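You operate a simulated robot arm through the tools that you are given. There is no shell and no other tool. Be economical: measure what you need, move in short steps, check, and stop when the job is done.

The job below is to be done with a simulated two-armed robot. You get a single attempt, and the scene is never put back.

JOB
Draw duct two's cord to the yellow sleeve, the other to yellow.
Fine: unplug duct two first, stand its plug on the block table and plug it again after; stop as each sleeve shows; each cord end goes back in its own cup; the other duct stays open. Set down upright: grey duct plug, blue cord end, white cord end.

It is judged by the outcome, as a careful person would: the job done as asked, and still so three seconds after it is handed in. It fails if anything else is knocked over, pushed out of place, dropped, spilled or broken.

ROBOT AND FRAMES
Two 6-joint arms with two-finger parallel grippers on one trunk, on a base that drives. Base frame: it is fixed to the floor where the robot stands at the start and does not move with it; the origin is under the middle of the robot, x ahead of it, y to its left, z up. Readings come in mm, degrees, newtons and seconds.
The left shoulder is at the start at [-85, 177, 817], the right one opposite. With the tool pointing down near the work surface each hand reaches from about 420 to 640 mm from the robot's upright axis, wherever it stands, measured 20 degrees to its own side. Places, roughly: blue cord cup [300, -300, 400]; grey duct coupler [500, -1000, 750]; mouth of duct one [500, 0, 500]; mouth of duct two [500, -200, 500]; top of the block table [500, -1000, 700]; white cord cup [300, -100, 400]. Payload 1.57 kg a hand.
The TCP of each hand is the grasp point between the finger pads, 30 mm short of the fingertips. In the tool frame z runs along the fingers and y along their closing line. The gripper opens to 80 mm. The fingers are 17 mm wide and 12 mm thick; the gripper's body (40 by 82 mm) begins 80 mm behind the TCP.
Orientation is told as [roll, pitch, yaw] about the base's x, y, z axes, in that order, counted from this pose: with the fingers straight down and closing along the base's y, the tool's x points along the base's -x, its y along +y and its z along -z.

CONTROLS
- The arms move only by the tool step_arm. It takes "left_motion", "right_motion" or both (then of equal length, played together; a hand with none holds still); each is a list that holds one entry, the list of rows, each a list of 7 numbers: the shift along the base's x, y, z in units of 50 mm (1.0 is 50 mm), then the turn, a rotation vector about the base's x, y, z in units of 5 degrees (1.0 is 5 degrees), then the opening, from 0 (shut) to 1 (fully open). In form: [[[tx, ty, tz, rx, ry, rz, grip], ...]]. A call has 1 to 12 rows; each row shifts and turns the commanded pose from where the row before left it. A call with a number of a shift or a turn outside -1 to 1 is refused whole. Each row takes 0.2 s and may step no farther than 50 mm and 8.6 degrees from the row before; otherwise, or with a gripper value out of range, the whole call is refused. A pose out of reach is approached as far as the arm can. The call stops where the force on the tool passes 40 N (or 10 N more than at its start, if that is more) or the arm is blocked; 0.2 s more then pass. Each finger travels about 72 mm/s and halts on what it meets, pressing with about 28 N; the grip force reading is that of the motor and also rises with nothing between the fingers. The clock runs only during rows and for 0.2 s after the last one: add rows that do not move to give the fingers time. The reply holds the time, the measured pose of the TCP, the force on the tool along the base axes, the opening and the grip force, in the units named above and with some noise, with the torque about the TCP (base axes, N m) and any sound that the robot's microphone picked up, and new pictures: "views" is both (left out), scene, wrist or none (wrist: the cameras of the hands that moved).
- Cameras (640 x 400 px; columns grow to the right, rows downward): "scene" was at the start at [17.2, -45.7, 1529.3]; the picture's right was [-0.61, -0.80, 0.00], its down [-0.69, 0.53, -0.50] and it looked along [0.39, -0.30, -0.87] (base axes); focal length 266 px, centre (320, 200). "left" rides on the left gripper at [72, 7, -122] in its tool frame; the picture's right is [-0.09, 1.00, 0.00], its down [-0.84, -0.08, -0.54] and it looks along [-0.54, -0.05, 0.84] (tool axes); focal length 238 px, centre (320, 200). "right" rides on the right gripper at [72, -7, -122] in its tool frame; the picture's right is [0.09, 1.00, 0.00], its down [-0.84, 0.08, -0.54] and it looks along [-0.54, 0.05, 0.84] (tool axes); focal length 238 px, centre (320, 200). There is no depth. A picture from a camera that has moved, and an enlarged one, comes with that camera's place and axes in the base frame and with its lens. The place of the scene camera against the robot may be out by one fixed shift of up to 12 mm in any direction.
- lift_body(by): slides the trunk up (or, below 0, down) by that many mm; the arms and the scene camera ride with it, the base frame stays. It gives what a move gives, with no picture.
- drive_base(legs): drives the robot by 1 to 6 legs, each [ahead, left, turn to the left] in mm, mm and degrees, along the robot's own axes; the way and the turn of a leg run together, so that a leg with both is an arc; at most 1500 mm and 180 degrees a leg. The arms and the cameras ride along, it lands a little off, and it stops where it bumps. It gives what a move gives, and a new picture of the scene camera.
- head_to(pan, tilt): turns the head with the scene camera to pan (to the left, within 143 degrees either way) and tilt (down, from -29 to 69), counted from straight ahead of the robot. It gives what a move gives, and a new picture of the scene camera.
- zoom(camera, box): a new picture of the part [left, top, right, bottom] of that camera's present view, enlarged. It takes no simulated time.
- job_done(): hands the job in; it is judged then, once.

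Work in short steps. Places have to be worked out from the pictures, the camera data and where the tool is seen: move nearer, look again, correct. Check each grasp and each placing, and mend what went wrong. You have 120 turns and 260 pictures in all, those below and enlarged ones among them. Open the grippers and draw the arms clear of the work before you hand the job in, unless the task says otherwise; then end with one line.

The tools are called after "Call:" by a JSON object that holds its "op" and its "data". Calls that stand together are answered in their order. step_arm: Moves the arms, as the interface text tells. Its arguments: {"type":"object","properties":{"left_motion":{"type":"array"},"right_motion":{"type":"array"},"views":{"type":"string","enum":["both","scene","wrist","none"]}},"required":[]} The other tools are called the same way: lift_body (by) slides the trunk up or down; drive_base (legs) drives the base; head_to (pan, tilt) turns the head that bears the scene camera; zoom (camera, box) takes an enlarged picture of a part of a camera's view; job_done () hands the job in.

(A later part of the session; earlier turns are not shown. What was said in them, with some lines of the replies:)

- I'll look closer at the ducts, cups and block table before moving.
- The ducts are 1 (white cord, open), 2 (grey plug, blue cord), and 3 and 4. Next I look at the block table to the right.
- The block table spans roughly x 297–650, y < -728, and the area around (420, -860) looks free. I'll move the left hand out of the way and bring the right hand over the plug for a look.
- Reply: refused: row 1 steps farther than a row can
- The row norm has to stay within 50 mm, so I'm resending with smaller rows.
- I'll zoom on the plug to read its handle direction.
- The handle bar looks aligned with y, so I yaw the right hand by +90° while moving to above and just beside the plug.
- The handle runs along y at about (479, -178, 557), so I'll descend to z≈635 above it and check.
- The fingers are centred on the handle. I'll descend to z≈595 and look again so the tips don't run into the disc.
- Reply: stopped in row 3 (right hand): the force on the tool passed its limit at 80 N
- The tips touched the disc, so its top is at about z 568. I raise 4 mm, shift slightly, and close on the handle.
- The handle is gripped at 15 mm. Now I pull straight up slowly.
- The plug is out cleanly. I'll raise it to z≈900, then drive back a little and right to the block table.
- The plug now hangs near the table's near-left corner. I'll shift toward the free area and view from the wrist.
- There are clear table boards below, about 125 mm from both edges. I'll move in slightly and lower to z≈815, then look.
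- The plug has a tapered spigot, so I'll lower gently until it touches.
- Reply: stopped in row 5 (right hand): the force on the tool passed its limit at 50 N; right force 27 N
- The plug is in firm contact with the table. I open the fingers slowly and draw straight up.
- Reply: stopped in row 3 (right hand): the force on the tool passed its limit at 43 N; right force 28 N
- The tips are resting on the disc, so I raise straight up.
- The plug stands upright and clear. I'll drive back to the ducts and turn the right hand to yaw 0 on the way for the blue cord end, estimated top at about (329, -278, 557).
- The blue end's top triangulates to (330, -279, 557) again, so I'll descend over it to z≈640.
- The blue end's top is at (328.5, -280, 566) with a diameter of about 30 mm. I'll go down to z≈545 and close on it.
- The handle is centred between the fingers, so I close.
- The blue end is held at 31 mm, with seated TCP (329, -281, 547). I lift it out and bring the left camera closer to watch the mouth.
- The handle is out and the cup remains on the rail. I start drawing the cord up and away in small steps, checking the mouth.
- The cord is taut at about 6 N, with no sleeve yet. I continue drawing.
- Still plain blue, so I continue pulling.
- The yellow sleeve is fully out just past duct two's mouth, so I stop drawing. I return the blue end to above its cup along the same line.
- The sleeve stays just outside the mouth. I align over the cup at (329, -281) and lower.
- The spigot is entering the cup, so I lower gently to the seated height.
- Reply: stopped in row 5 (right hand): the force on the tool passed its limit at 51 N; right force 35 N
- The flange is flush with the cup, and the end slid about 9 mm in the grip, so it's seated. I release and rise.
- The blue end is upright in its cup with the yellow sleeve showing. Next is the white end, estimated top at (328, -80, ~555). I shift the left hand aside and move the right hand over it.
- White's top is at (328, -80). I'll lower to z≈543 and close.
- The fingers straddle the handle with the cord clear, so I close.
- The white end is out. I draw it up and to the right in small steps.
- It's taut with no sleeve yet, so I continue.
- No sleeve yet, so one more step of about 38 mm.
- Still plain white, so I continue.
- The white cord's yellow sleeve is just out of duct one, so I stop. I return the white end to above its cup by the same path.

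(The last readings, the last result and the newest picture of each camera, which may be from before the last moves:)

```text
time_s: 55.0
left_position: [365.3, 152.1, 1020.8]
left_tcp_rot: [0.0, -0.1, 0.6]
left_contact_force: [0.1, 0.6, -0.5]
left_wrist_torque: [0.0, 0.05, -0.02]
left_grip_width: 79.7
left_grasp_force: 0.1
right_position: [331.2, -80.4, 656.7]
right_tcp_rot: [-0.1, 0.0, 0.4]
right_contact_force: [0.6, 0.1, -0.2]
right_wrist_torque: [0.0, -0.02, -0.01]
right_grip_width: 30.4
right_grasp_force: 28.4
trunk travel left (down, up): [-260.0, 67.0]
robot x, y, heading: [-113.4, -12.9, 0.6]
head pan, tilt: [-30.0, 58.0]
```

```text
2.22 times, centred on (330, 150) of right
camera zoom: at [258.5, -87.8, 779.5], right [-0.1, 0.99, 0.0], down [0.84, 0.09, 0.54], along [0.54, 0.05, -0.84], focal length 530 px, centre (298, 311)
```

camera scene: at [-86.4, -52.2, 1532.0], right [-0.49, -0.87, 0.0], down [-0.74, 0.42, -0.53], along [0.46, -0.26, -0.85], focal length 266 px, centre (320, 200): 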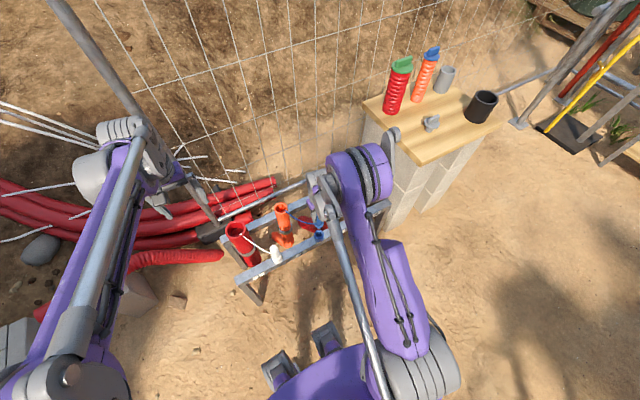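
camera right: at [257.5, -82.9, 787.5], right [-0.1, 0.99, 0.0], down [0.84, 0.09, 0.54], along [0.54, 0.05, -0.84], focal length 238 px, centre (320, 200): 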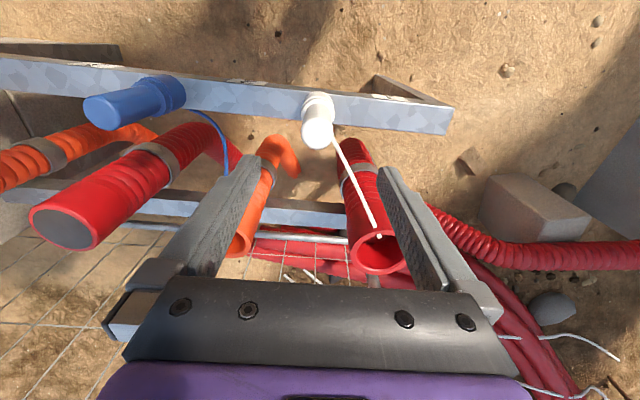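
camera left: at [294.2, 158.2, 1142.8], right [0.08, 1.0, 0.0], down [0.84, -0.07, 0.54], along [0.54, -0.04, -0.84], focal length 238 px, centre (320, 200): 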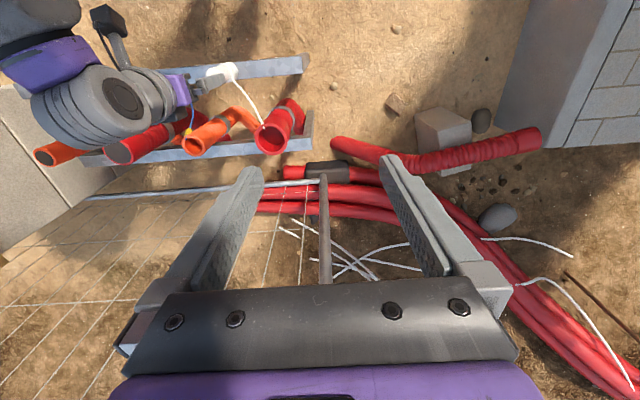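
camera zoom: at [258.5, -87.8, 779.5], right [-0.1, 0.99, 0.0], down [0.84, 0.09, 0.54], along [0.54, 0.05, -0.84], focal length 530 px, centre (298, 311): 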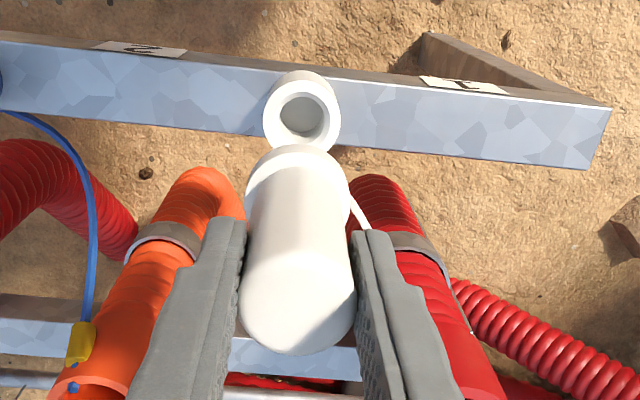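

The end is aligned over its cup (target 329, -80), so I lower it to just above seating.

Call:
{"op": "step_arm", "data": {"right_motion": [[[-0.03, 0, -0.6, 0, 0, 0, 0], [0, 0, -0.6, 0, 0, 0, 0], [0, 0, -0.3, 0, 0, 0, 0], [0, 0, -0.2, 0, 0, 0, 0], [0, 0, -0.1, 0, 0, 0, 0], [0, 0, -0.1, 0, 0, 0, 0], [0, 0, -0.08, 0, 0, 0, 0], [0, 0, -0.06, 0, 0, 0, 0], [0, 0, -0.06, 0, 0, 0, 0], [0, 0, -0.06, 0, 0, 0, 0], [0, 0, -0.06, 0, 0, 0, 0]]], "views": "none"}}

Call:
{"op": "zoom", "data": {"camera": "left", "box": [140, 40, 300, 140]}}

Call:
{"op": "zoom", "data": {"camera": "right", "box": [220, 60, 440, 240]}}

```text
time_s: 57.4
left_position: [364.9, 153.3, 1020.9]
left_tcp_rot: [0.0, -0.1, 0.5]
left_contact_force: [-0.3, -0.4, -0.6]
left_wrist_torque: [0.01, 0.03, 0.01]
left_grip_width: 79.9
left_grasp_force: 0.1
right_position: [328.5, -80.5, 543.6]
right_tcp_rot: [-0.1, 0.0, 0.4]
right_contact_force: [0.0, 0.0, 17.5]
right_wrist_torque: [-0.51, -0.07, 0.06]
right_grip_width: 30.6
right_grasp_force: 28.5
trunk travel left (down, up): [-260.0, 67.0]
robot x, y, heading: [-113.1, -11.6, 0.6]
head pan, tilt: [-30.0, 58.0]
```

```text
4.00 times, centred on (220, 90) of left
camera zoom: at [293.5, 158.8, 1143.0], right [0.08, 1.0, 0.0], down [0.84, -0.07, 0.54], along [0.54, -0.04, -0.84], focal length 953 px, centre (720, 640)
```

zoom: 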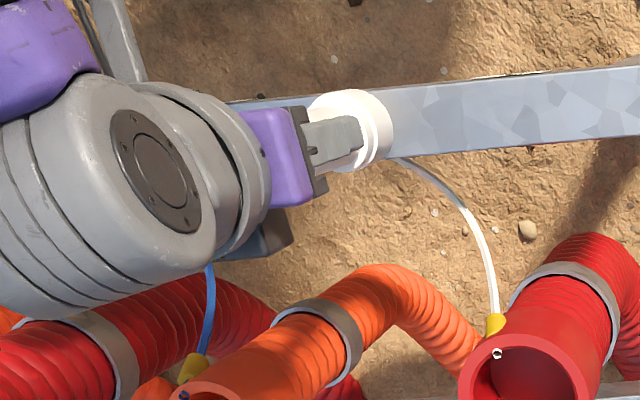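

```text
2.22 times, centred on (330, 150) of right
camera zoom: at [255.9, -86.7, 666.6], right [-0.1, 0.99, 0.0], down [0.84, 0.09, 0.54], along [0.54, 0.05, -0.84], focal length 530 px, centre (298, 311)
```

zoom: 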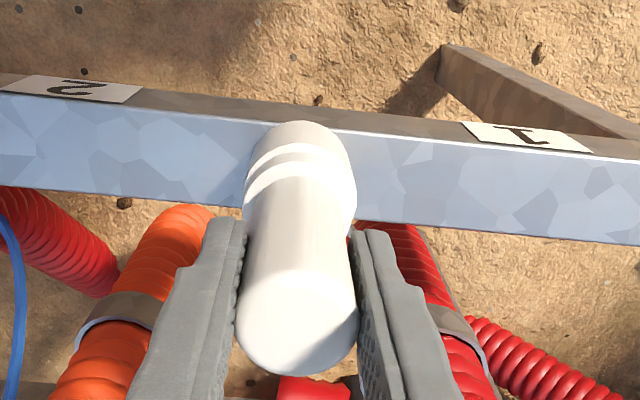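

White is seated at z 543.6, the same as before. I release and rise.

Call:
{"op": "step_arm", "data": {"right_motion": [[[0, 0, 0.02, 0, 0, 0, 0.45], [0, 0, 0, 0, 0, 0, 0.65], [0, 0, 0, 0, 0, 0, 0.75], [0, 0, 0.4, 0, 0, 0, 0.8], [0, 0, 0.8, 0, 0, 0, 0.9], [0, -0.2, 0.9, 0, 0, 0, 1], [0, -0.3, 0.9, 0, 0, 0, 1], [0, -0.4, 0.9, 0, 0, 0, 1], [0, -0.4, 0.9, 0, 0, 0, 1], [0, -0.4, 0.9, 0, 0, 0, 1], [0, -0.4, 0.9, 0, 0, 0, 1], [0, 0, 0, 0, 0, 0, 1]]], "views": "scene"}}

Call:
{"op": "zoom", "data": {"camera": "left", "box": [80, 40, 340, 200]}}

```text
time_s: 60.0
left_position: [366.7, 152.6, 1021.0]
left_tcp_rot: [0.1, 0.0, 0.6]
left_contact_force: [0.0, -0.4, -0.3]
left_wrist_torque: [-0.02, -0.01, 0.02]
left_grip_width: 80.0
left_grasp_force: 0.1
right_position: [329.4, -186.1, 875.6]
right_tcp_rot: [0.0, 0.0, 0.5]
right_contact_force: [0.5, -0.1, 0.1]
right_wrist_torque: [0.01, 0.03, 0.01]
right_grip_width: 79.7
right_grasp_force: 0.0
trunk travel left (down, up): [-260.0, 67.0]
robot x, y, heading: [-112.8, -11.6, 0.4]
head pan, tilt: [-30.0, 58.0]
camera scene: at [-86.8, -51.5, 1532.0], right [-0.49, -0.87, 0.0], down [-0.74, 0.42, -0.53], along [0.46, -0.26, -0.85], focal length 266 px, centre (320, 200)
```

scene: 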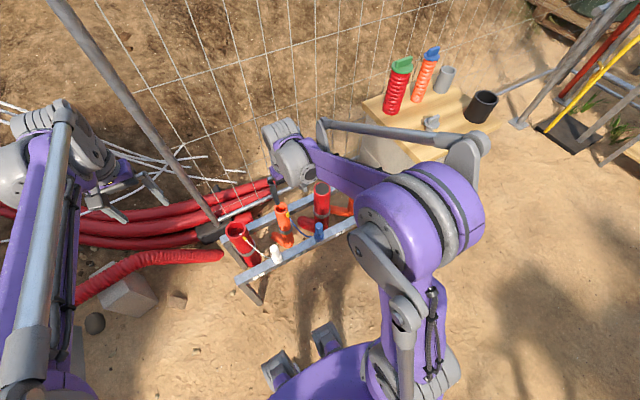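

```text
2.46 times, centred on (210, 120) of left
camera zoom: at [294.8, 158.9, 1142.5], right [0.08, 1.0, 0.0], down [0.84, -0.07, 0.54], along [0.54, -0.04, -0.84], focal length 587 px, centre (591, 397)
```

zoom: 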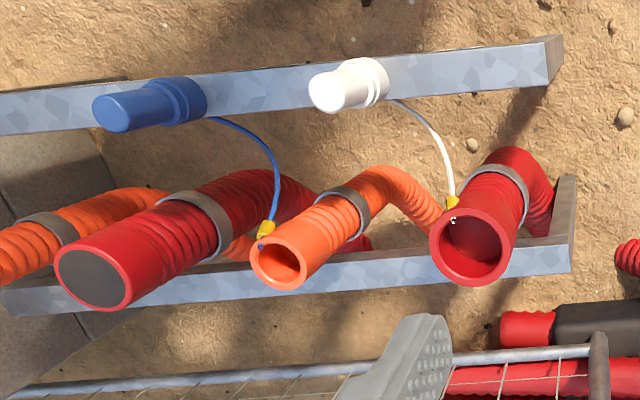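

Both ends are upright in their cups and both yellow sleeves show. I rotate the right hand back to yaw 90° while raising it, then drive to the table for the plug.

Call:
{"op": "step_arm", "data": {"right_motion": [[[0.2, -0.1, 0.1, 0, 0, 1, 1], [0.2, -0.1, 0.1, 0, 0, 1, 1], [0.2, -0.1, 0.1, 0, 0, 1, 1], [0.2, -0.1, 0.1, 0, 0, 1, 1], [0.2, -0.1, 0.1, 0, 0, 1, 1], [0.2, -0.1, 0.1, 0, 0, 1, 1], [0.2, -0.1, 0.1, 0, 0, 1, 1], [0.2, -0.1, 0.1, 0, 0, 1, 1], [0.2, -0.1, 0.1, 0, 0, 1, 1], [0.2, -0.1, 0.1, 0, 0, 1, 1], [0.2, -0.1, 0.1, 0, 0, 1, 1], [0.2, -0.1, 0.1, 0, 0, 1, 1]]], "views": "none"}}

Call:
{"op": "step_arm", "data": {"right_motion": [[[0, 0, 0, 0, 0, 1, 1], [0, 0, 0, 0, 0, 1, 1], [0, 0, 0, 0, 0, 1, 1], [0, 0, 0, 0, 0, 1, 1], [0, 0, 0, 0, 0, 1, 1], [0, 0, 0, 0, 0, 1, 1]]], "views": "none"}}

Call:
{"op": "drive_base", "data": {"legs": [[20, 0, -0.5], [0, -612, 0]]}}

Call:
{"op": "step_arm", "data": {"right_motion": [[[0, 0, 0, 0, 0, 0, 1]]], "views": "wrist"}}

```text
time_s: 62.6
left_position: [366.4, 154.1, 1019.4]
left_tcp_rot: [0.0, 0.1, 0.5]
left_contact_force: [-0.1, 0.6, 0.1]
left_wrist_torque: [0.01, -0.02, 0.01]
left_grip_width: 79.8
left_grasp_force: 0.1
right_position: [449.2, -246.1, 934.3]
right_tcp_rot: [-0.1, 0.0, 60.7]
right_contact_force: [0.0, 0.3, 1.0]
right_wrist_torque: [0.01, 0.02, 0.02]
right_grip_width: 79.9
right_grasp_force: 0.1
trunk travel left (down, up): [-260.0, 67.0]
robot x, y, heading: [-109.2, -14.9, 0.4]
head pan, tilt: [-30.0, 58.0]
```

```text
time_s: 64.0
left_position: [365.5, 153.5, 1019.4]
left_tcp_rot: [0.0, 0.0, 0.7]
left_contact_force: [-0.4, 0.0, 0.5]
left_wrist_torque: [0.03, 0.05, -0.02]
left_grip_width: 79.6
left_grasp_force: 0.0
right_position: [448.1, -245.8, 933.7]
right_tcp_rot: [-0.1, 0.1, 90.6]
right_contact_force: [-0.5, -0.1, 0.3]
right_wrist_torque: [0.0, -0.01, 0.02]
right_grip_width: 79.7
right_grasp_force: 0.0
trunk travel left (down, up): [-260.0, 67.0]
robot x, y, heading: [-111.2, -11.4, 0.6]
head pan, tilt: [-30.0, 58.0]
```

```text
time_s: 70.2
left_position: [387.5, -462.9, 1020.4]
left_tcp_rot: [0.0, -0.1, -0.2]
left_contact_force: [0.0, 0.5, 0.0]
left_wrist_torque: [0.02, 0.02, 0.0]
left_grip_width: 80.2
left_grasp_force: 0.0
right_position: [464.6, -863.6, 934.4]
right_tcp_rot: [-0.1, 0.1, 89.7]
right_contact_force: [0.2, 0.2, -0.2]
right_wrist_torque: [0.0, -0.01, 0.0]
right_grip_width: 79.7
right_grasp_force: 0.0
trunk travel left (down, up): [-260.0, 67.0]
robot x, y, heading: [-89.5, -620.3, -0.4]
head pan, tilt: [-30.0, 58.0]
camera scene: at [-67.9, -662.3, 1532.0], right [-0.5, -0.86, 0.0], down [-0.73, 0.43, -0.53], along [0.46, -0.27, -0.85], focal length 266 px, centre (320, 200)
```

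scene: 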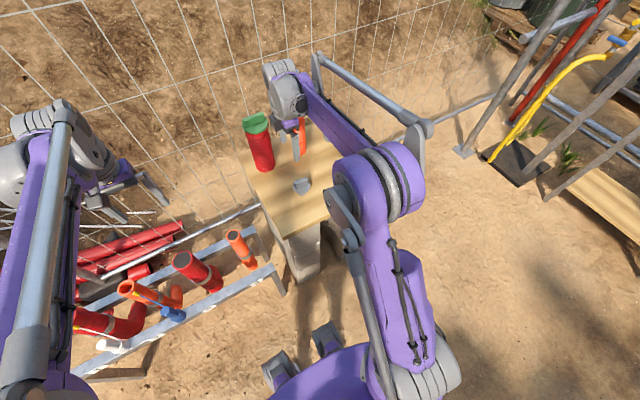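

```text
time_s: 70.6
left_position: [387.7, -463.4, 1020.4]
left_tcp_rot: [0.0, 0.0, -0.2]
left_contact_force: [0.0, 0.0, -0.5]
left_wrist_torque: [0.02, -0.02, 0.01]
left_grip_width: 79.8
left_grasp_force: 0.0
right_position: [465.0, -862.9, 934.5]
right_tcp_rot: [-0.1, 0.0, 89.8]
right_contact_force: [0.0, 0.4, -0.3]
right_wrist_torque: [0.03, 0.01, 0.01]
right_grip_width: 80.2
right_grasp_force: 0.0
trunk travel left (down, up): [-260.0, 67.0]
robot x, y, heading: [-90.1, -622.1, -0.3]
head pan, tilt: [-30.0, 58.0]
camera right: at [471.1, -934.3, 1057.2], right [-1.0, -0.09, 0.0], down [-0.07, 0.84, 0.54], along [-0.05, 0.54, -0.84], focal length 238 px, centre (320, 200)
```

right: 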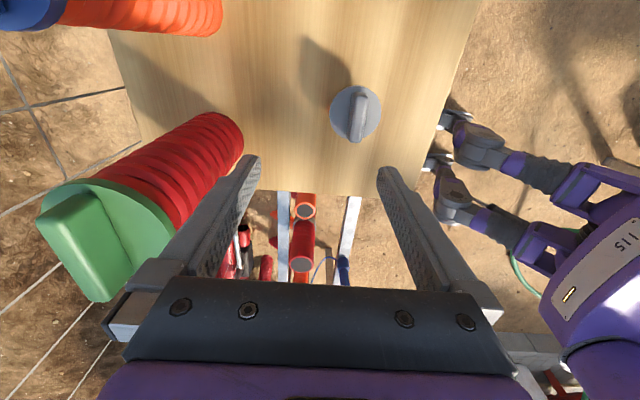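

The plug stands where I left it at about (424, -871). I move over it and descend partway.

Call:
{"op": "step_arm", "data": {"right_motion": [[[-0.8, -0.15, 0, 0, 0, 0, 1], [0, 0, -0.8, 0, 0, 0, 0.7], [0, 0, -0.8, 0, 0, 0, 0.6], [0, 0, 0, 0, 0, 0, 0.6]]], "views": "none"}}

Call:
{"op": "zoom", "data": {"camera": "right", "box": [220, 60, 440, 240]}}

```text
time_s: 71.6
left_position: [388.2, -463.4, 1019.8]
left_tcp_rot: [-0.1, 0.0, -0.2]
left_contact_force: [-0.4, -0.1, 0.0]
left_wrist_torque: [0.03, -0.03, -0.01]
left_grip_width: 80.0
left_grasp_force: 0.0
right_position: [425.9, -870.8, 852.6]
right_tcp_rot: [0.0, 0.0, 89.8]
right_contact_force: [-0.4, 0.3, -0.1]
right_wrist_torque: [0.03, 0.01, 0.03]
right_grip_width: 48.1
right_grasp_force: 0.0
trunk travel left (down, up): [-260.0, 67.0]
robot x, y, heading: [-90.0, -621.4, -0.1]
head pan, tilt: [-30.0, 58.0]
```

```text
2.22 times, centred on (330, 150) of right
camera zoom: at [431.3, -941.8, 975.6], right [-1.0, -0.09, 0.0], down [-0.07, 0.84, 0.54], along [-0.05, 0.54, -0.84], focal length 530 px, centre (298, 311)
```

zoom: 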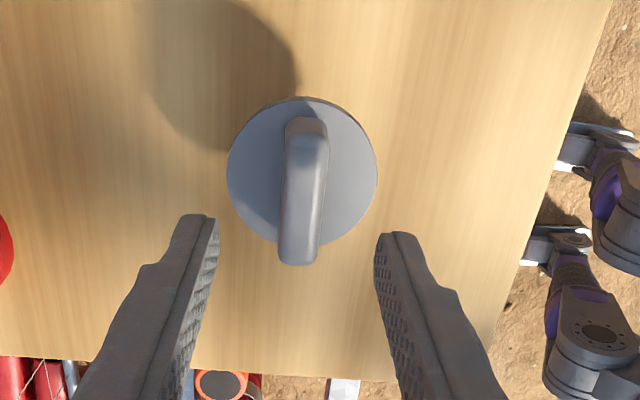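

Aligned. I descend to z≈797 and close on the handle.

Call:
{"op": "step_arm", "data": {"right_motion": [[[-0.02, -0.02, -0.6, 0, 0, 0, 0.5], [0, 0, -0.4, 0, 0, 0, 0.45], [0, 0, -0.1, 0, 0, 0, 0.45], [0, 0, 0, 0, 0, 0, 0.2], [0, 0, 0, 0, 0, 0, 0], [0, 0, 0, 0, 0, 0, 0]]], "views": "none"}}

Call:
{"op": "zoom", "data": {"camera": "right", "box": [220, 60, 440, 240]}}

```text
time_s: 73.0
left_position: [388.5, -463.4, 1020.9]
left_tcp_rot: [-0.1, 0.0, -0.2]
left_contact_force: [0.9, -0.3, -0.5]
left_wrist_torque: [0.01, -0.01, -0.02]
left_grip_width: 80.1
left_grasp_force: 0.1
right_position: [425.1, -872.0, 798.2]
right_tcp_rot: [-0.1, 0.1, 89.8]
right_contact_force: [-0.1, 0.3, -0.5]
right_wrist_torque: [0.01, 0.0, 0.01]
right_grip_width: 15.1
right_grasp_force: 28.1
trunk travel left (down, up): [-260.0, 67.0]
robot x, y, heading: [-94.6, -622.7, -0.1]
head pan, tilt: [-30.0, 58.0]
```

```text
2.22 times, centred on (330, 150) of right
camera zoom: at [430.9, -943.1, 921.6], right [-1.0, -0.09, 0.0], down [-0.07, 0.84, 0.54], along [-0.05, 0.54, -0.84], focal length 530 px, centre (298, 311)
```

zoom: 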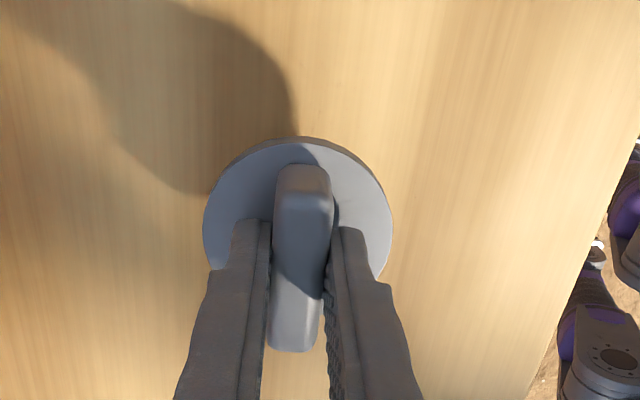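

The plug is gripped. I lift it high and drive back to the ducts.

Call:
{"op": "step_arm", "data": {"right_motion": [[[0, 0, 0.4, 0, 0, 0, 0], [0, 0, 0.9, 0, 0, 0, 0], [0, 0, 0.9, 0, 0, 0, 0], [0, 0, 0, 0, 0, 0, 0]]], "views": "none"}}

Call:
{"op": "drive_base", "data": {"legs": [[0, 640, 0.2], [30, 0, 0]]}}

Call:
{"op": "step_arm", "data": {"right_motion": [[[0, 0, 0, 0, 0, 0, 0]]], "views": "wrist"}}

Call:
{"op": "zoom", "data": {"camera": "left", "box": [40, 0, 360, 200]}}

```text
time_s: 74.0
left_position: [388.0, -463.9, 1020.1]
left_tcp_rot: [0.1, 0.0, -0.1]
left_contact_force: [-1.0, 0.4, 1.4]
left_wrist_torque: [-0.01, 0.01, -0.01]
left_grip_width: 79.9
left_grasp_force: 0.1
right_position: [422.5, -872.7, 909.2]
right_tcp_rot: [-0.1, 0.0, 89.8]
right_contact_force: [-0.3, 0.5, -0.9]
right_wrist_torque: [0.02, 0.0, 0.02]
right_grip_width: 15.1
right_grasp_force: 28.1
trunk travel left (down, up): [-260.0, 67.0]
robot x, y, heading: [-92.0, -621.2, -0.2]
head pan, tilt: [-30.0, 58.0]
```

```text
time_s: 80.6
left_position: [417.1, 191.1, 1021.3]
left_tcp_rot: [0.0, -0.1, 0.0]
left_contact_force: [-0.4, 0.2, -0.4]
left_wrist_torque: [-0.02, -0.02, 0.0]
left_grip_width: 80.1
left_grasp_force: 0.1
right_position: [453.1, -217.3, 908.1]
right_tcp_rot: [-0.1, 0.0, 90.0]
right_contact_force: [-0.5, 0.8, -0.2]
right_wrist_torque: [0.0, -0.01, -0.01]
right_grip_width: 14.9
right_grasp_force: 27.6
trunk travel left (down, up): [-260.0, 67.0]
robot x, y, heading: [-60.8, 26.6, -0.2]
head pan, tilt: [-30.0, 58.0]
camera scene: at [-37.4, -8.2, 1531.9], right [-0.5, -0.87, 0.0], down [-0.73, 0.42, -0.53], along [0.46, -0.27, -0.85], focal length 266 px, centre (320, 200)
```

scene: 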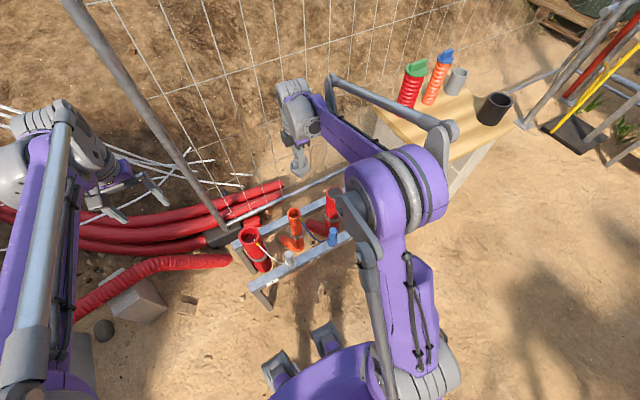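

```text
time_s: 81.0
left_position: [416.9, 191.2, 1020.8]
left_tcp_rot: [0.0, -0.1, -0.1]
left_contact_force: [-0.1, -0.4, 0.2]
left_wrist_torque: [-0.02, -0.01, 0.05]
left_grip_width: 80.1
left_grasp_force: 0.1
right_position: [454.4, -216.1, 909.3]
right_tcp_rot: [-0.2, -0.1, 89.9]
right_contact_force: [-0.7, -0.3, -1.7]
right_wrist_torque: [-0.01, 0.0, 0.03]
right_grip_width: 15.3
right_grasp_force: 28.2
trunk travel left (down, up): [-260.0, 67.0]
robot x, y, heading: [-61.5, 30.1, -0.2]
head pan, tilt: [-30.0, 58.0]
camera right: at [459.0, -288.0, 1032.0], right [-1.0, -0.09, 0.0], down [-0.08, 0.84, 0.54], along [-0.05, 0.54, -0.84], focal length 238 px, centre (320, 200)
```

right: 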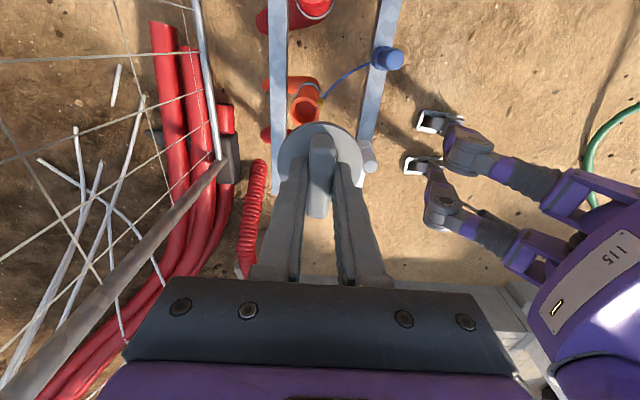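

```text
2.00 times, centred on (200, 100) of left
camera zoom: at [345.8, 198.0, 1143.0], right [0.09, 1.0, 0.0], down [0.84, -0.08, 0.54], along [0.54, -0.05, -0.84], focal length 477 px, centre (560, 400)
```

zoom: 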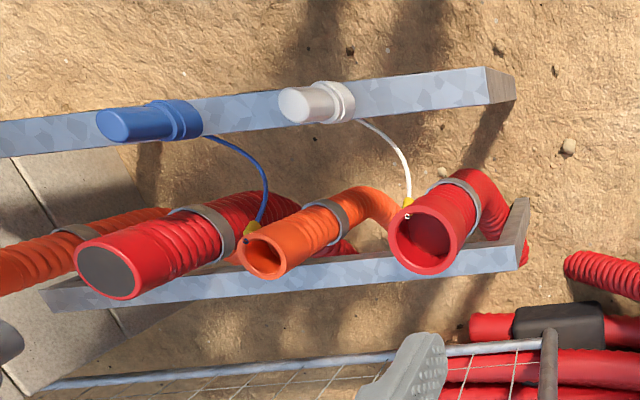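

I move over duct two's mouth at (480, -179) at z≈700 and check alignment.

Call:
{"op": "step_arm", "data": {"right_motion": [[[0.13, 0.18, -0.8, 0, 0, 0, 0], [0.13, 0.18, -0.8, 0, 0, 0, 0], [0.13, 0.18, -0.8, 0, 0, 0, 0], [0.12, 0.18, -0.8, 0, 0, 0, 0], [0, 0, -0.9, 0, 0, 0, 0], [0, 0, 0, 0, 0, 0, 0]]], "views": "none"}}

Call:
{"op": "zoom", "data": {"camera": "left", "box": [80, 40, 280, 165]}}

Call:
{"op": "zoom", "data": {"camera": "right", "box": [220, 40, 440, 220]}}

```text
time_s: 82.4
left_position: [417.7, 191.9, 1021.7]
left_tcp_rot: [0.0, 0.0, -0.1]
left_contact_force: [1.3, 0.3, 0.5]
left_wrist_torque: [0.01, -0.01, 0.02]
left_grip_width: 80.0
left_grasp_force: 0.0
right_position: [480.2, -182.1, 703.8]
right_tcp_rot: [0.0, 0.0, 90.0]
right_contact_force: [0.4, -0.3, -0.4]
right_wrist_torque: [0.03, 0.01, 0.02]
right_grip_width: 15.1
right_grasp_force: 28.0
trunk travel left (down, up): [-260.0, 67.0]
robot x, y, heading: [-61.8, 29.0, -0.1]
head pan, tilt: [-30.0, 58.0]
```

```text
3.20 times, centred on (180, 102) of left
camera zoom: at [346.7, 198.2, 1142.8], right [0.09, 1.0, 0.0], down [0.84, -0.08, 0.54], along [0.54, -0.05, -0.84], focal length 763 px, centre (768, 512)
```

zoom: 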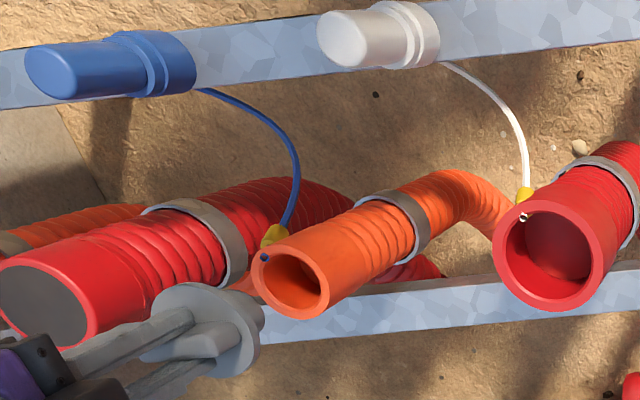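

```text
2.22 times, centred on (330, 130) of right
camera zoom: at [486.9, -252.3, 826.5], right [-1.0, -0.09, 0.0], down [-0.08, 0.84, 0.54], along [-0.05, 0.54, -0.84], focal length 530 px, centre (298, 356)
```

zoom: 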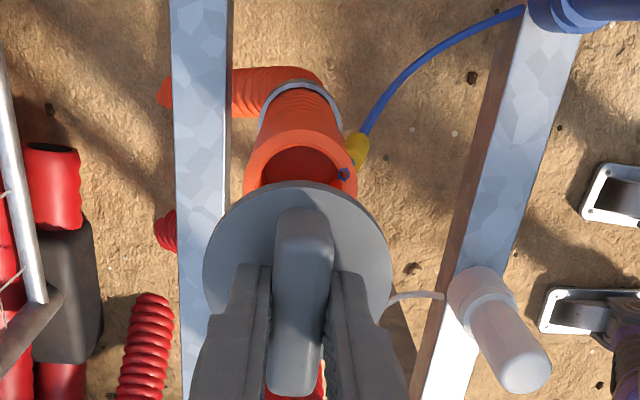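

Columns align. I nudge y by +2 mm and lower to z≈660, just above entry, then check.

Call:
{"op": "step_arm", "data": {"right_motion": [[[0, 0.04, -0.5, 0, 0, 0, 0], [0, 0, -0.3, 0, 0, 0, 0], [0, 0, 0, 0, 0, 0, 0]]], "views": "none"}}

Call:
{"op": "zoom", "data": {"camera": "left", "box": [100, 60, 240, 148]}}

Call:
{"op": "zoom", "data": {"camera": "right", "box": [220, 40, 440, 220]}}

```text
time_s: 83.2
left_position: [418.2, 191.9, 1021.6]
left_tcp_rot: [0.1, 0.0, -0.2]
left_contact_force: [-0.3, 0.0, 1.0]
left_wrist_torque: [0.0, -0.01, 0.0]
left_grip_width: 80.0
left_grasp_force: 0.0
right_position: [481.7, -179.1, 663.7]
right_tcp_rot: [-0.1, 0.0, 89.9]
right_contact_force: [-1.0, -0.2, -0.7]
right_wrist_torque: [-0.02, 0.02, 0.02]
right_grip_width: 15.0
right_grasp_force: 27.7
trunk travel left (down, up): [-260.0, 67.0]
robot x, y, heading: [-62.5, 29.3, -0.1]
head pan, tilt: [-30.0, 58.0]
```

```text
4.55 times, centred on (170, 104) of left
camera zoom: at [347.0, 198.0, 1142.7], right [0.09, 1.0, 0.0], down [0.84, -0.08, 0.54], along [0.54, -0.05, -0.84], focal length 1083 px, centre (1002, 636)
```

zoom: 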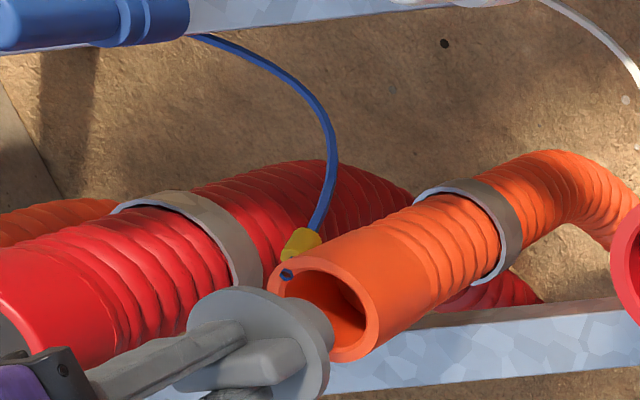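

```text
2.22 times, centred on (330, 130) of right
camera zoom: at [487.4, -250.0, 786.7], right [-1.0, -0.09, 0.0], down [-0.08, 0.84, 0.54], along [-0.05, 0.54, -0.84], focal length 530 px, centre (298, 356)
```

zoom: 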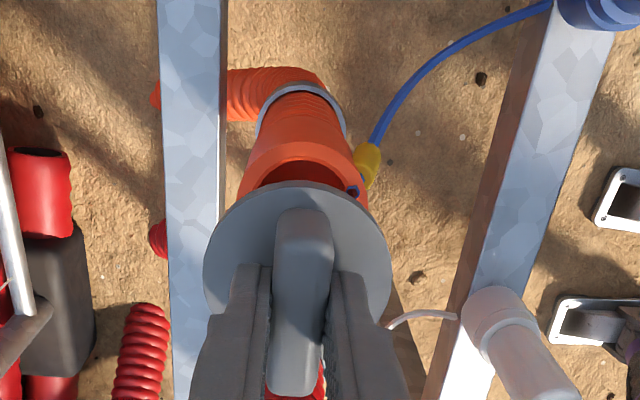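

Alignment is within about 2 mm, so I nudge x by -1.5 mm. I lower slowly and let the taper guide the plug in.

Call:
{"op": "step_arm", "data": {"right_motion": [[[-0.03, 0, -0.2, 0, 0, 0, 0], [0, 0, -0.2, 0, 0, 0, 0], [0, 0, -0.2, 0, 0, 0, 0], [0, 0, -0.15, 0, 0, 0, 0], [0, 0, -0.15, 0, 0, 0, 0], [0, 0, -0.1, 0, 0, 0, 0], [0, 0, -0.1, 0, 0, 0, 0], [0, 0, -0.06, 0, 0, 0, 0], [0, 0, -0.06, 0, 0, 0, 0]]], "views": "none"}}

Call:
{"op": "zoom", "data": {"camera": "left", "box": [100, 60, 240, 148]}}

Call:
{"op": "zoom", "data": {"camera": "right", "box": [220, 40, 440, 220]}}

```text
time_s: 85.2
left_position: [417.7, 192.2, 1021.8]
left_tcp_rot: [0.0, -0.1, 0.0]
left_contact_force: [0.2, -0.6, -0.7]
left_wrist_torque: [0.04, 0.02, 0.0]
left_grip_width: 79.9
left_grasp_force: 0.0
right_position: [479.5, -179.5, 604.8]
right_tcp_rot: [-0.3, 0.0, 90.0]
right_contact_force: [7.3, -6.5, 19.0]
right_wrist_torque: [-0.19, -0.15, -0.06]
right_grip_width: 15.4
right_grasp_force: 27.8
trunk travel left (down, up): [-260.0, 67.0]
robot x, y, heading: [-61.1, 31.1, -0.1]
head pan, tilt: [-30.0, 58.0]
```

```text
4.55 times, centred on (170, 104) of left
camera zoom: at [346.0, 198.1, 1143.4], right [0.09, 1.0, 0.0], down [0.84, -0.08, 0.54], along [0.54, -0.05, -0.84], focal length 1083 px, centre (1002, 636)
```

zoom: 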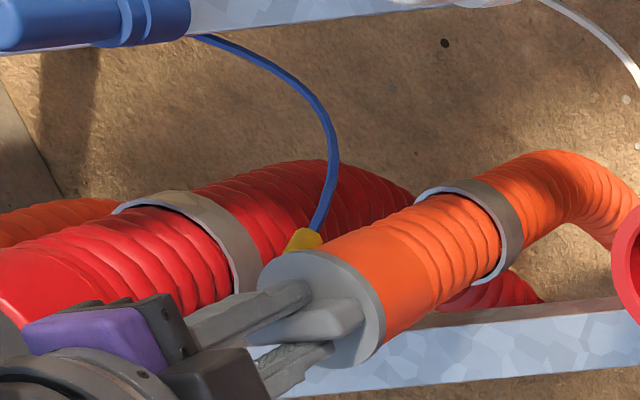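

```text
2.22 times, centred on (330, 130) of right
camera zoom: at [483.9, -250.3, 726.6], right [-1.0, -0.09, 0.0], down [-0.08, 0.84, 0.54], along [-0.05, 0.54, -0.84], focal length 530 px, centre (298, 356)
```

zoom: 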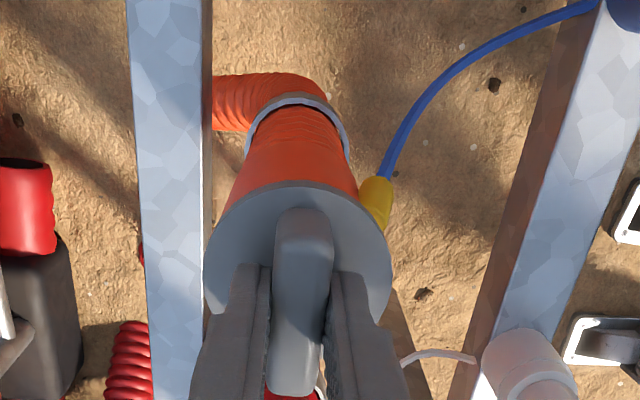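

z 604.8 matches the expected seated height, since this grip is about 4 mm higher, and the disc looks flush. I press lightly once more to confirm.

Call:
{"op": "step_arm", "data": {"right_motion": [[[0, 0, -0.04, 0, 0, 0, 0], [0, 0, 0, 0, 0, 0, 0]]], "views": "none"}}

```text
time_s: 85.8
left_position: [416.8, 192.7, 1021.3]
left_tcp_rot: [0.1, 0.0, 0.0]
left_contact_force: [0.0, -0.2, 0.0]
left_wrist_torque: [-0.01, -0.05, 0.0]
left_grip_width: 79.8
left_grasp_force: 0.0
right_position: [478.8, -177.5, 601.2]
right_tcp_rot: [-0.3, 0.0, 89.9]
right_contact_force: [10.0, -2.7, 20.7]
right_wrist_torque: [-0.02, -0.21, 0.0]
right_grip_width: 15.3
right_grasp_force: 28.3
trunk travel left (down, up): [-260.0, 67.0]
robot x, y, heading: [-57.1, 31.3, 0.1]
head pan, tilt: [-30.0, 58.0]
```

It moved a bit further with only about 20 N, so I relieve the side force and press again.

Call:
{"op": "step_arm", "data": {"right_motion": [[[0.03, 0, 0, 0, 0, 0, 0], [0, 0, -0.04, 0, 0, 0, 0], [0, 0, -0.04, 0, 0, 0, 0], [0, 0, 0, 0, 0, 0, 0]]], "views": "none"}}

Call:
{"op": "zoom", "data": {"camera": "left", "box": [120, 80, 220, 140]}}

```text
time_s: 86.8
left_position: [416.5, 193.1, 1021.1]
left_tcp_rot: [0.1, 0.0, -0.1]
left_contact_force: [0.7, 0.2, 0.3]
left_wrist_torque: [-0.02, 0.04, 0.01]
left_grip_width: 80.0
left_grasp_force: 0.2
right_position: [480.1, -178.5, 597.5]
right_tcp_rot: [-0.1, -0.1, 89.9]
right_contact_force: [-1.4, 0.2, 31.9]
right_wrist_torque: [0.08, 0.06, 0.02]
right_grip_width: 15.4
right_grasp_force: 28.2
trunk travel left (down, up): [-260.0, 67.0]
robot x, y, heading: [-62.8, 34.1, -0.0]
head pan, tilt: [-30.0, 58.0]
```

```text
6.40 times, centred on (170, 110) of left
camera zoom: at [344.9, 198.8, 1143.5], right [0.09, 1.0, 0.0], down [0.84, -0.08, 0.54], along [0.54, -0.05, -0.84], focal length 1525 px, centre (1280, 776)
```

zoom: 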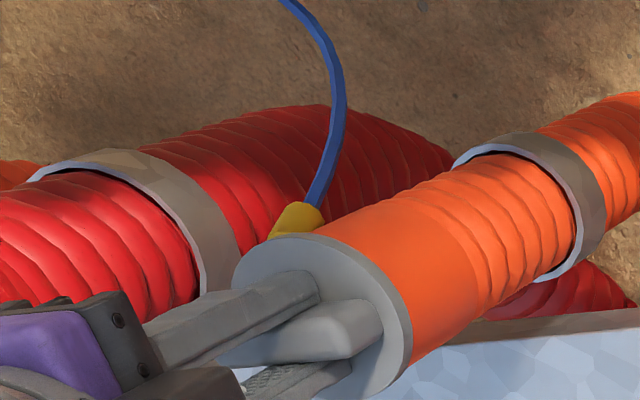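

The disc is flush on the mouth with 32 N reaction and no side force. I release and rise straight up.

Call:
{"op": "step_arm", "data": {"right_motion": [[[0, 0, 0.1, 0, 0, 0, 0.3], [0, 0, 0, 0, 0, 0, 0.45], [0, 0, 0.4, 0, 0, 0, 0.47], [0, 0, 0.8, 0, 0, 0, 0.5], [0, 0, 0.9, 0, 0, 0, 0.8], [0, 0, 0.9, 0, 0, 0, 1], [0, 0, 0.9, 0, 0, 0, 1], [0, 0, 0, 0, 0, 0, 1]]], "views": "wrist"}}

Call:
{"op": "zoom", "data": {"camera": "left", "box": [80, 40, 280, 165]}}

Call:
{"op": "zoom", "data": {"camera": "right", "box": [220, 40, 440, 220]}}

```text
time_s: 88.6
left_position: [418.7, 191.2, 1020.7]
left_tcp_rot: [0.1, 0.1, -0.1]
left_contact_force: [0.3, 0.5, -0.7]
left_wrist_torque: [0.0, 0.0, 0.05]
left_grip_width: 80.5
left_grasp_force: 0.0
right_position: [481.5, -179.8, 797.1]
right_tcp_rot: [-0.1, 0.1, 90.0]
right_contact_force: [-0.6, -0.8, -0.3]
right_wrist_torque: [0.01, -0.03, 0.01]
right_grip_width: 80.0
right_grasp_force: 0.1
trunk travel left (down, up): [-260.0, 67.0]
robot x, y, heading: [-61.7, 31.8, -0.3]
head pan, tilt: [-30.0, 58.0]
camera right: at [486.3, -250.7, 919.7], right [-1.0, -0.09, 0.0], down [-0.08, 0.84, 0.54], along [-0.05, 0.54, -0.84], focal length 238 px, centre (320, 200)
```

right: 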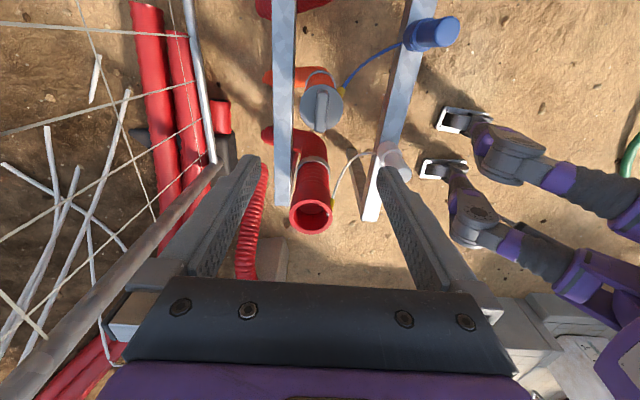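

```text
3.20 times, centred on (180, 102) of left
camera zoom: at [347.3, 198.0, 1142.5], right [0.09, 1.0, 0.0], down [0.84, -0.08, 0.54], along [0.54, -0.05, -0.84], focal length 763 px, centre (768, 512)
```

zoom: 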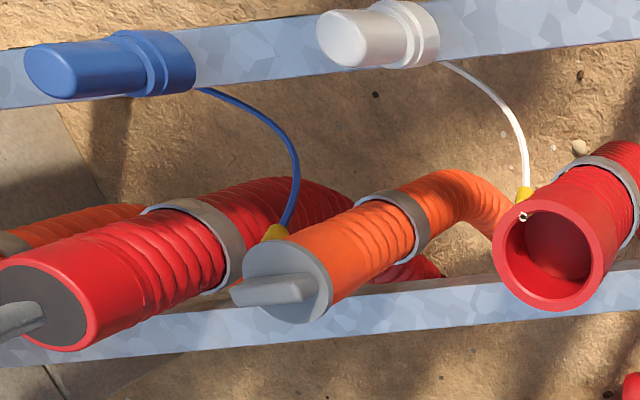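

```text
2.22 times, centred on (330, 130) of right
camera zoom: at [486.3, -250.7, 919.7], right [-1.0, -0.09, 0.0], down [-0.08, 0.84, 0.54], along [-0.05, 0.54, -0.84], focal length 530 px, centre (298, 356)
```

zoom: 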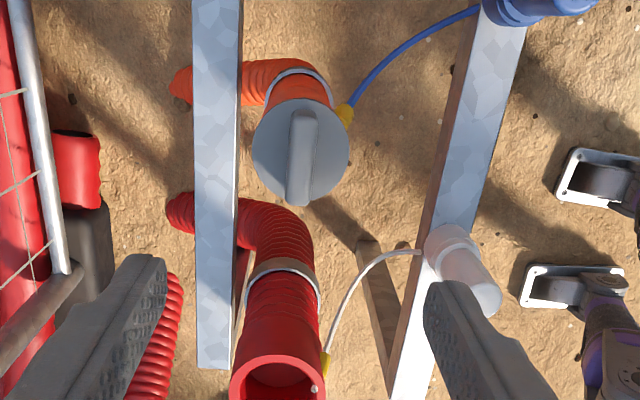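

The plug is seated flush, both ends are upright in their cups, both sleeves show and duct one is open. I draw both arms further clear and take a last look.

Call:
{"op": "step_arm", "data": {"right_motion": [[[-0.2, -0.3, 0.9, 0, 0, 0, 1], [-0.2, -0.3, 0.9, 0, 0, 0, 1], [-0.2, -0.3, 0.9, 0, 0, 0, 1], [-0.2, -0.3, 0.9, 0, 0, 0, 1], [0, 0, 0, 0, 0, 0, 1]]], "views": "scene"}}

Call:
{"op": "zoom", "data": {"camera": "scene", "box": [210, 30, 530, 300]}}

```text
time_s: 89.8
left_position: [418.7, 192.2, 1021.4]
left_tcp_rot: [0.0, 0.0, -0.1]
left_contact_force: [0.6, 0.9, 0.0]
left_wrist_torque: [-0.01, 0.0, 0.02]
left_grip_width: 80.0
left_grasp_force: 0.1
right_position: [441.7, -239.7, 976.5]
right_tcp_rot: [0.1, 0.0, 90.0]
right_contact_force: [-0.4, -0.6, -0.2]
right_wrist_torque: [-0.02, 0.01, 0.04]
right_grip_width: 79.7
right_grasp_force: 0.1
trunk travel left (down, up): [-260.0, 67.0]
robot x, y, heading: [-62.8, 30.3, -0.3]
head pan, tilt: [-30.0, 58.0]
camera scene: at [-36.3, -8.2, 1532.0], right [-0.5, -0.87, 0.0], down [-0.73, 0.42, -0.53], along [0.46, -0.27, -0.85], focal length 266 px, centre (320, 200)
```

scene: 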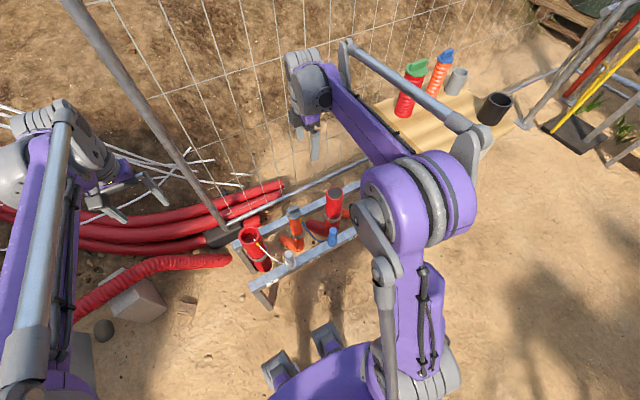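

```text
1.48 times, centred on (370, 165) of scene
camera zoom: at [-36.3, -8.2, 1532.0], right [-0.5, -0.87, 0.0], down [-0.73, 0.42, -0.53], along [0.46, -0.27, -0.85], focal length 394 px, centre (246, 252)
```

zoom: 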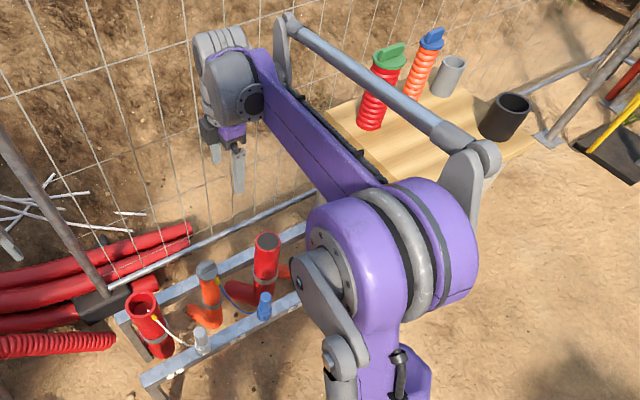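

Everything is in place and the arms are clear, so I hand the job in.

Call:
{"op": "job_done", "data": {}}

```text
The job is handed in.
```

Both cords are drawn until their yellow sleeves show just outside the duct mouths, each cord end is upright in its own cup, duct two is plugged again, and duct one is open.
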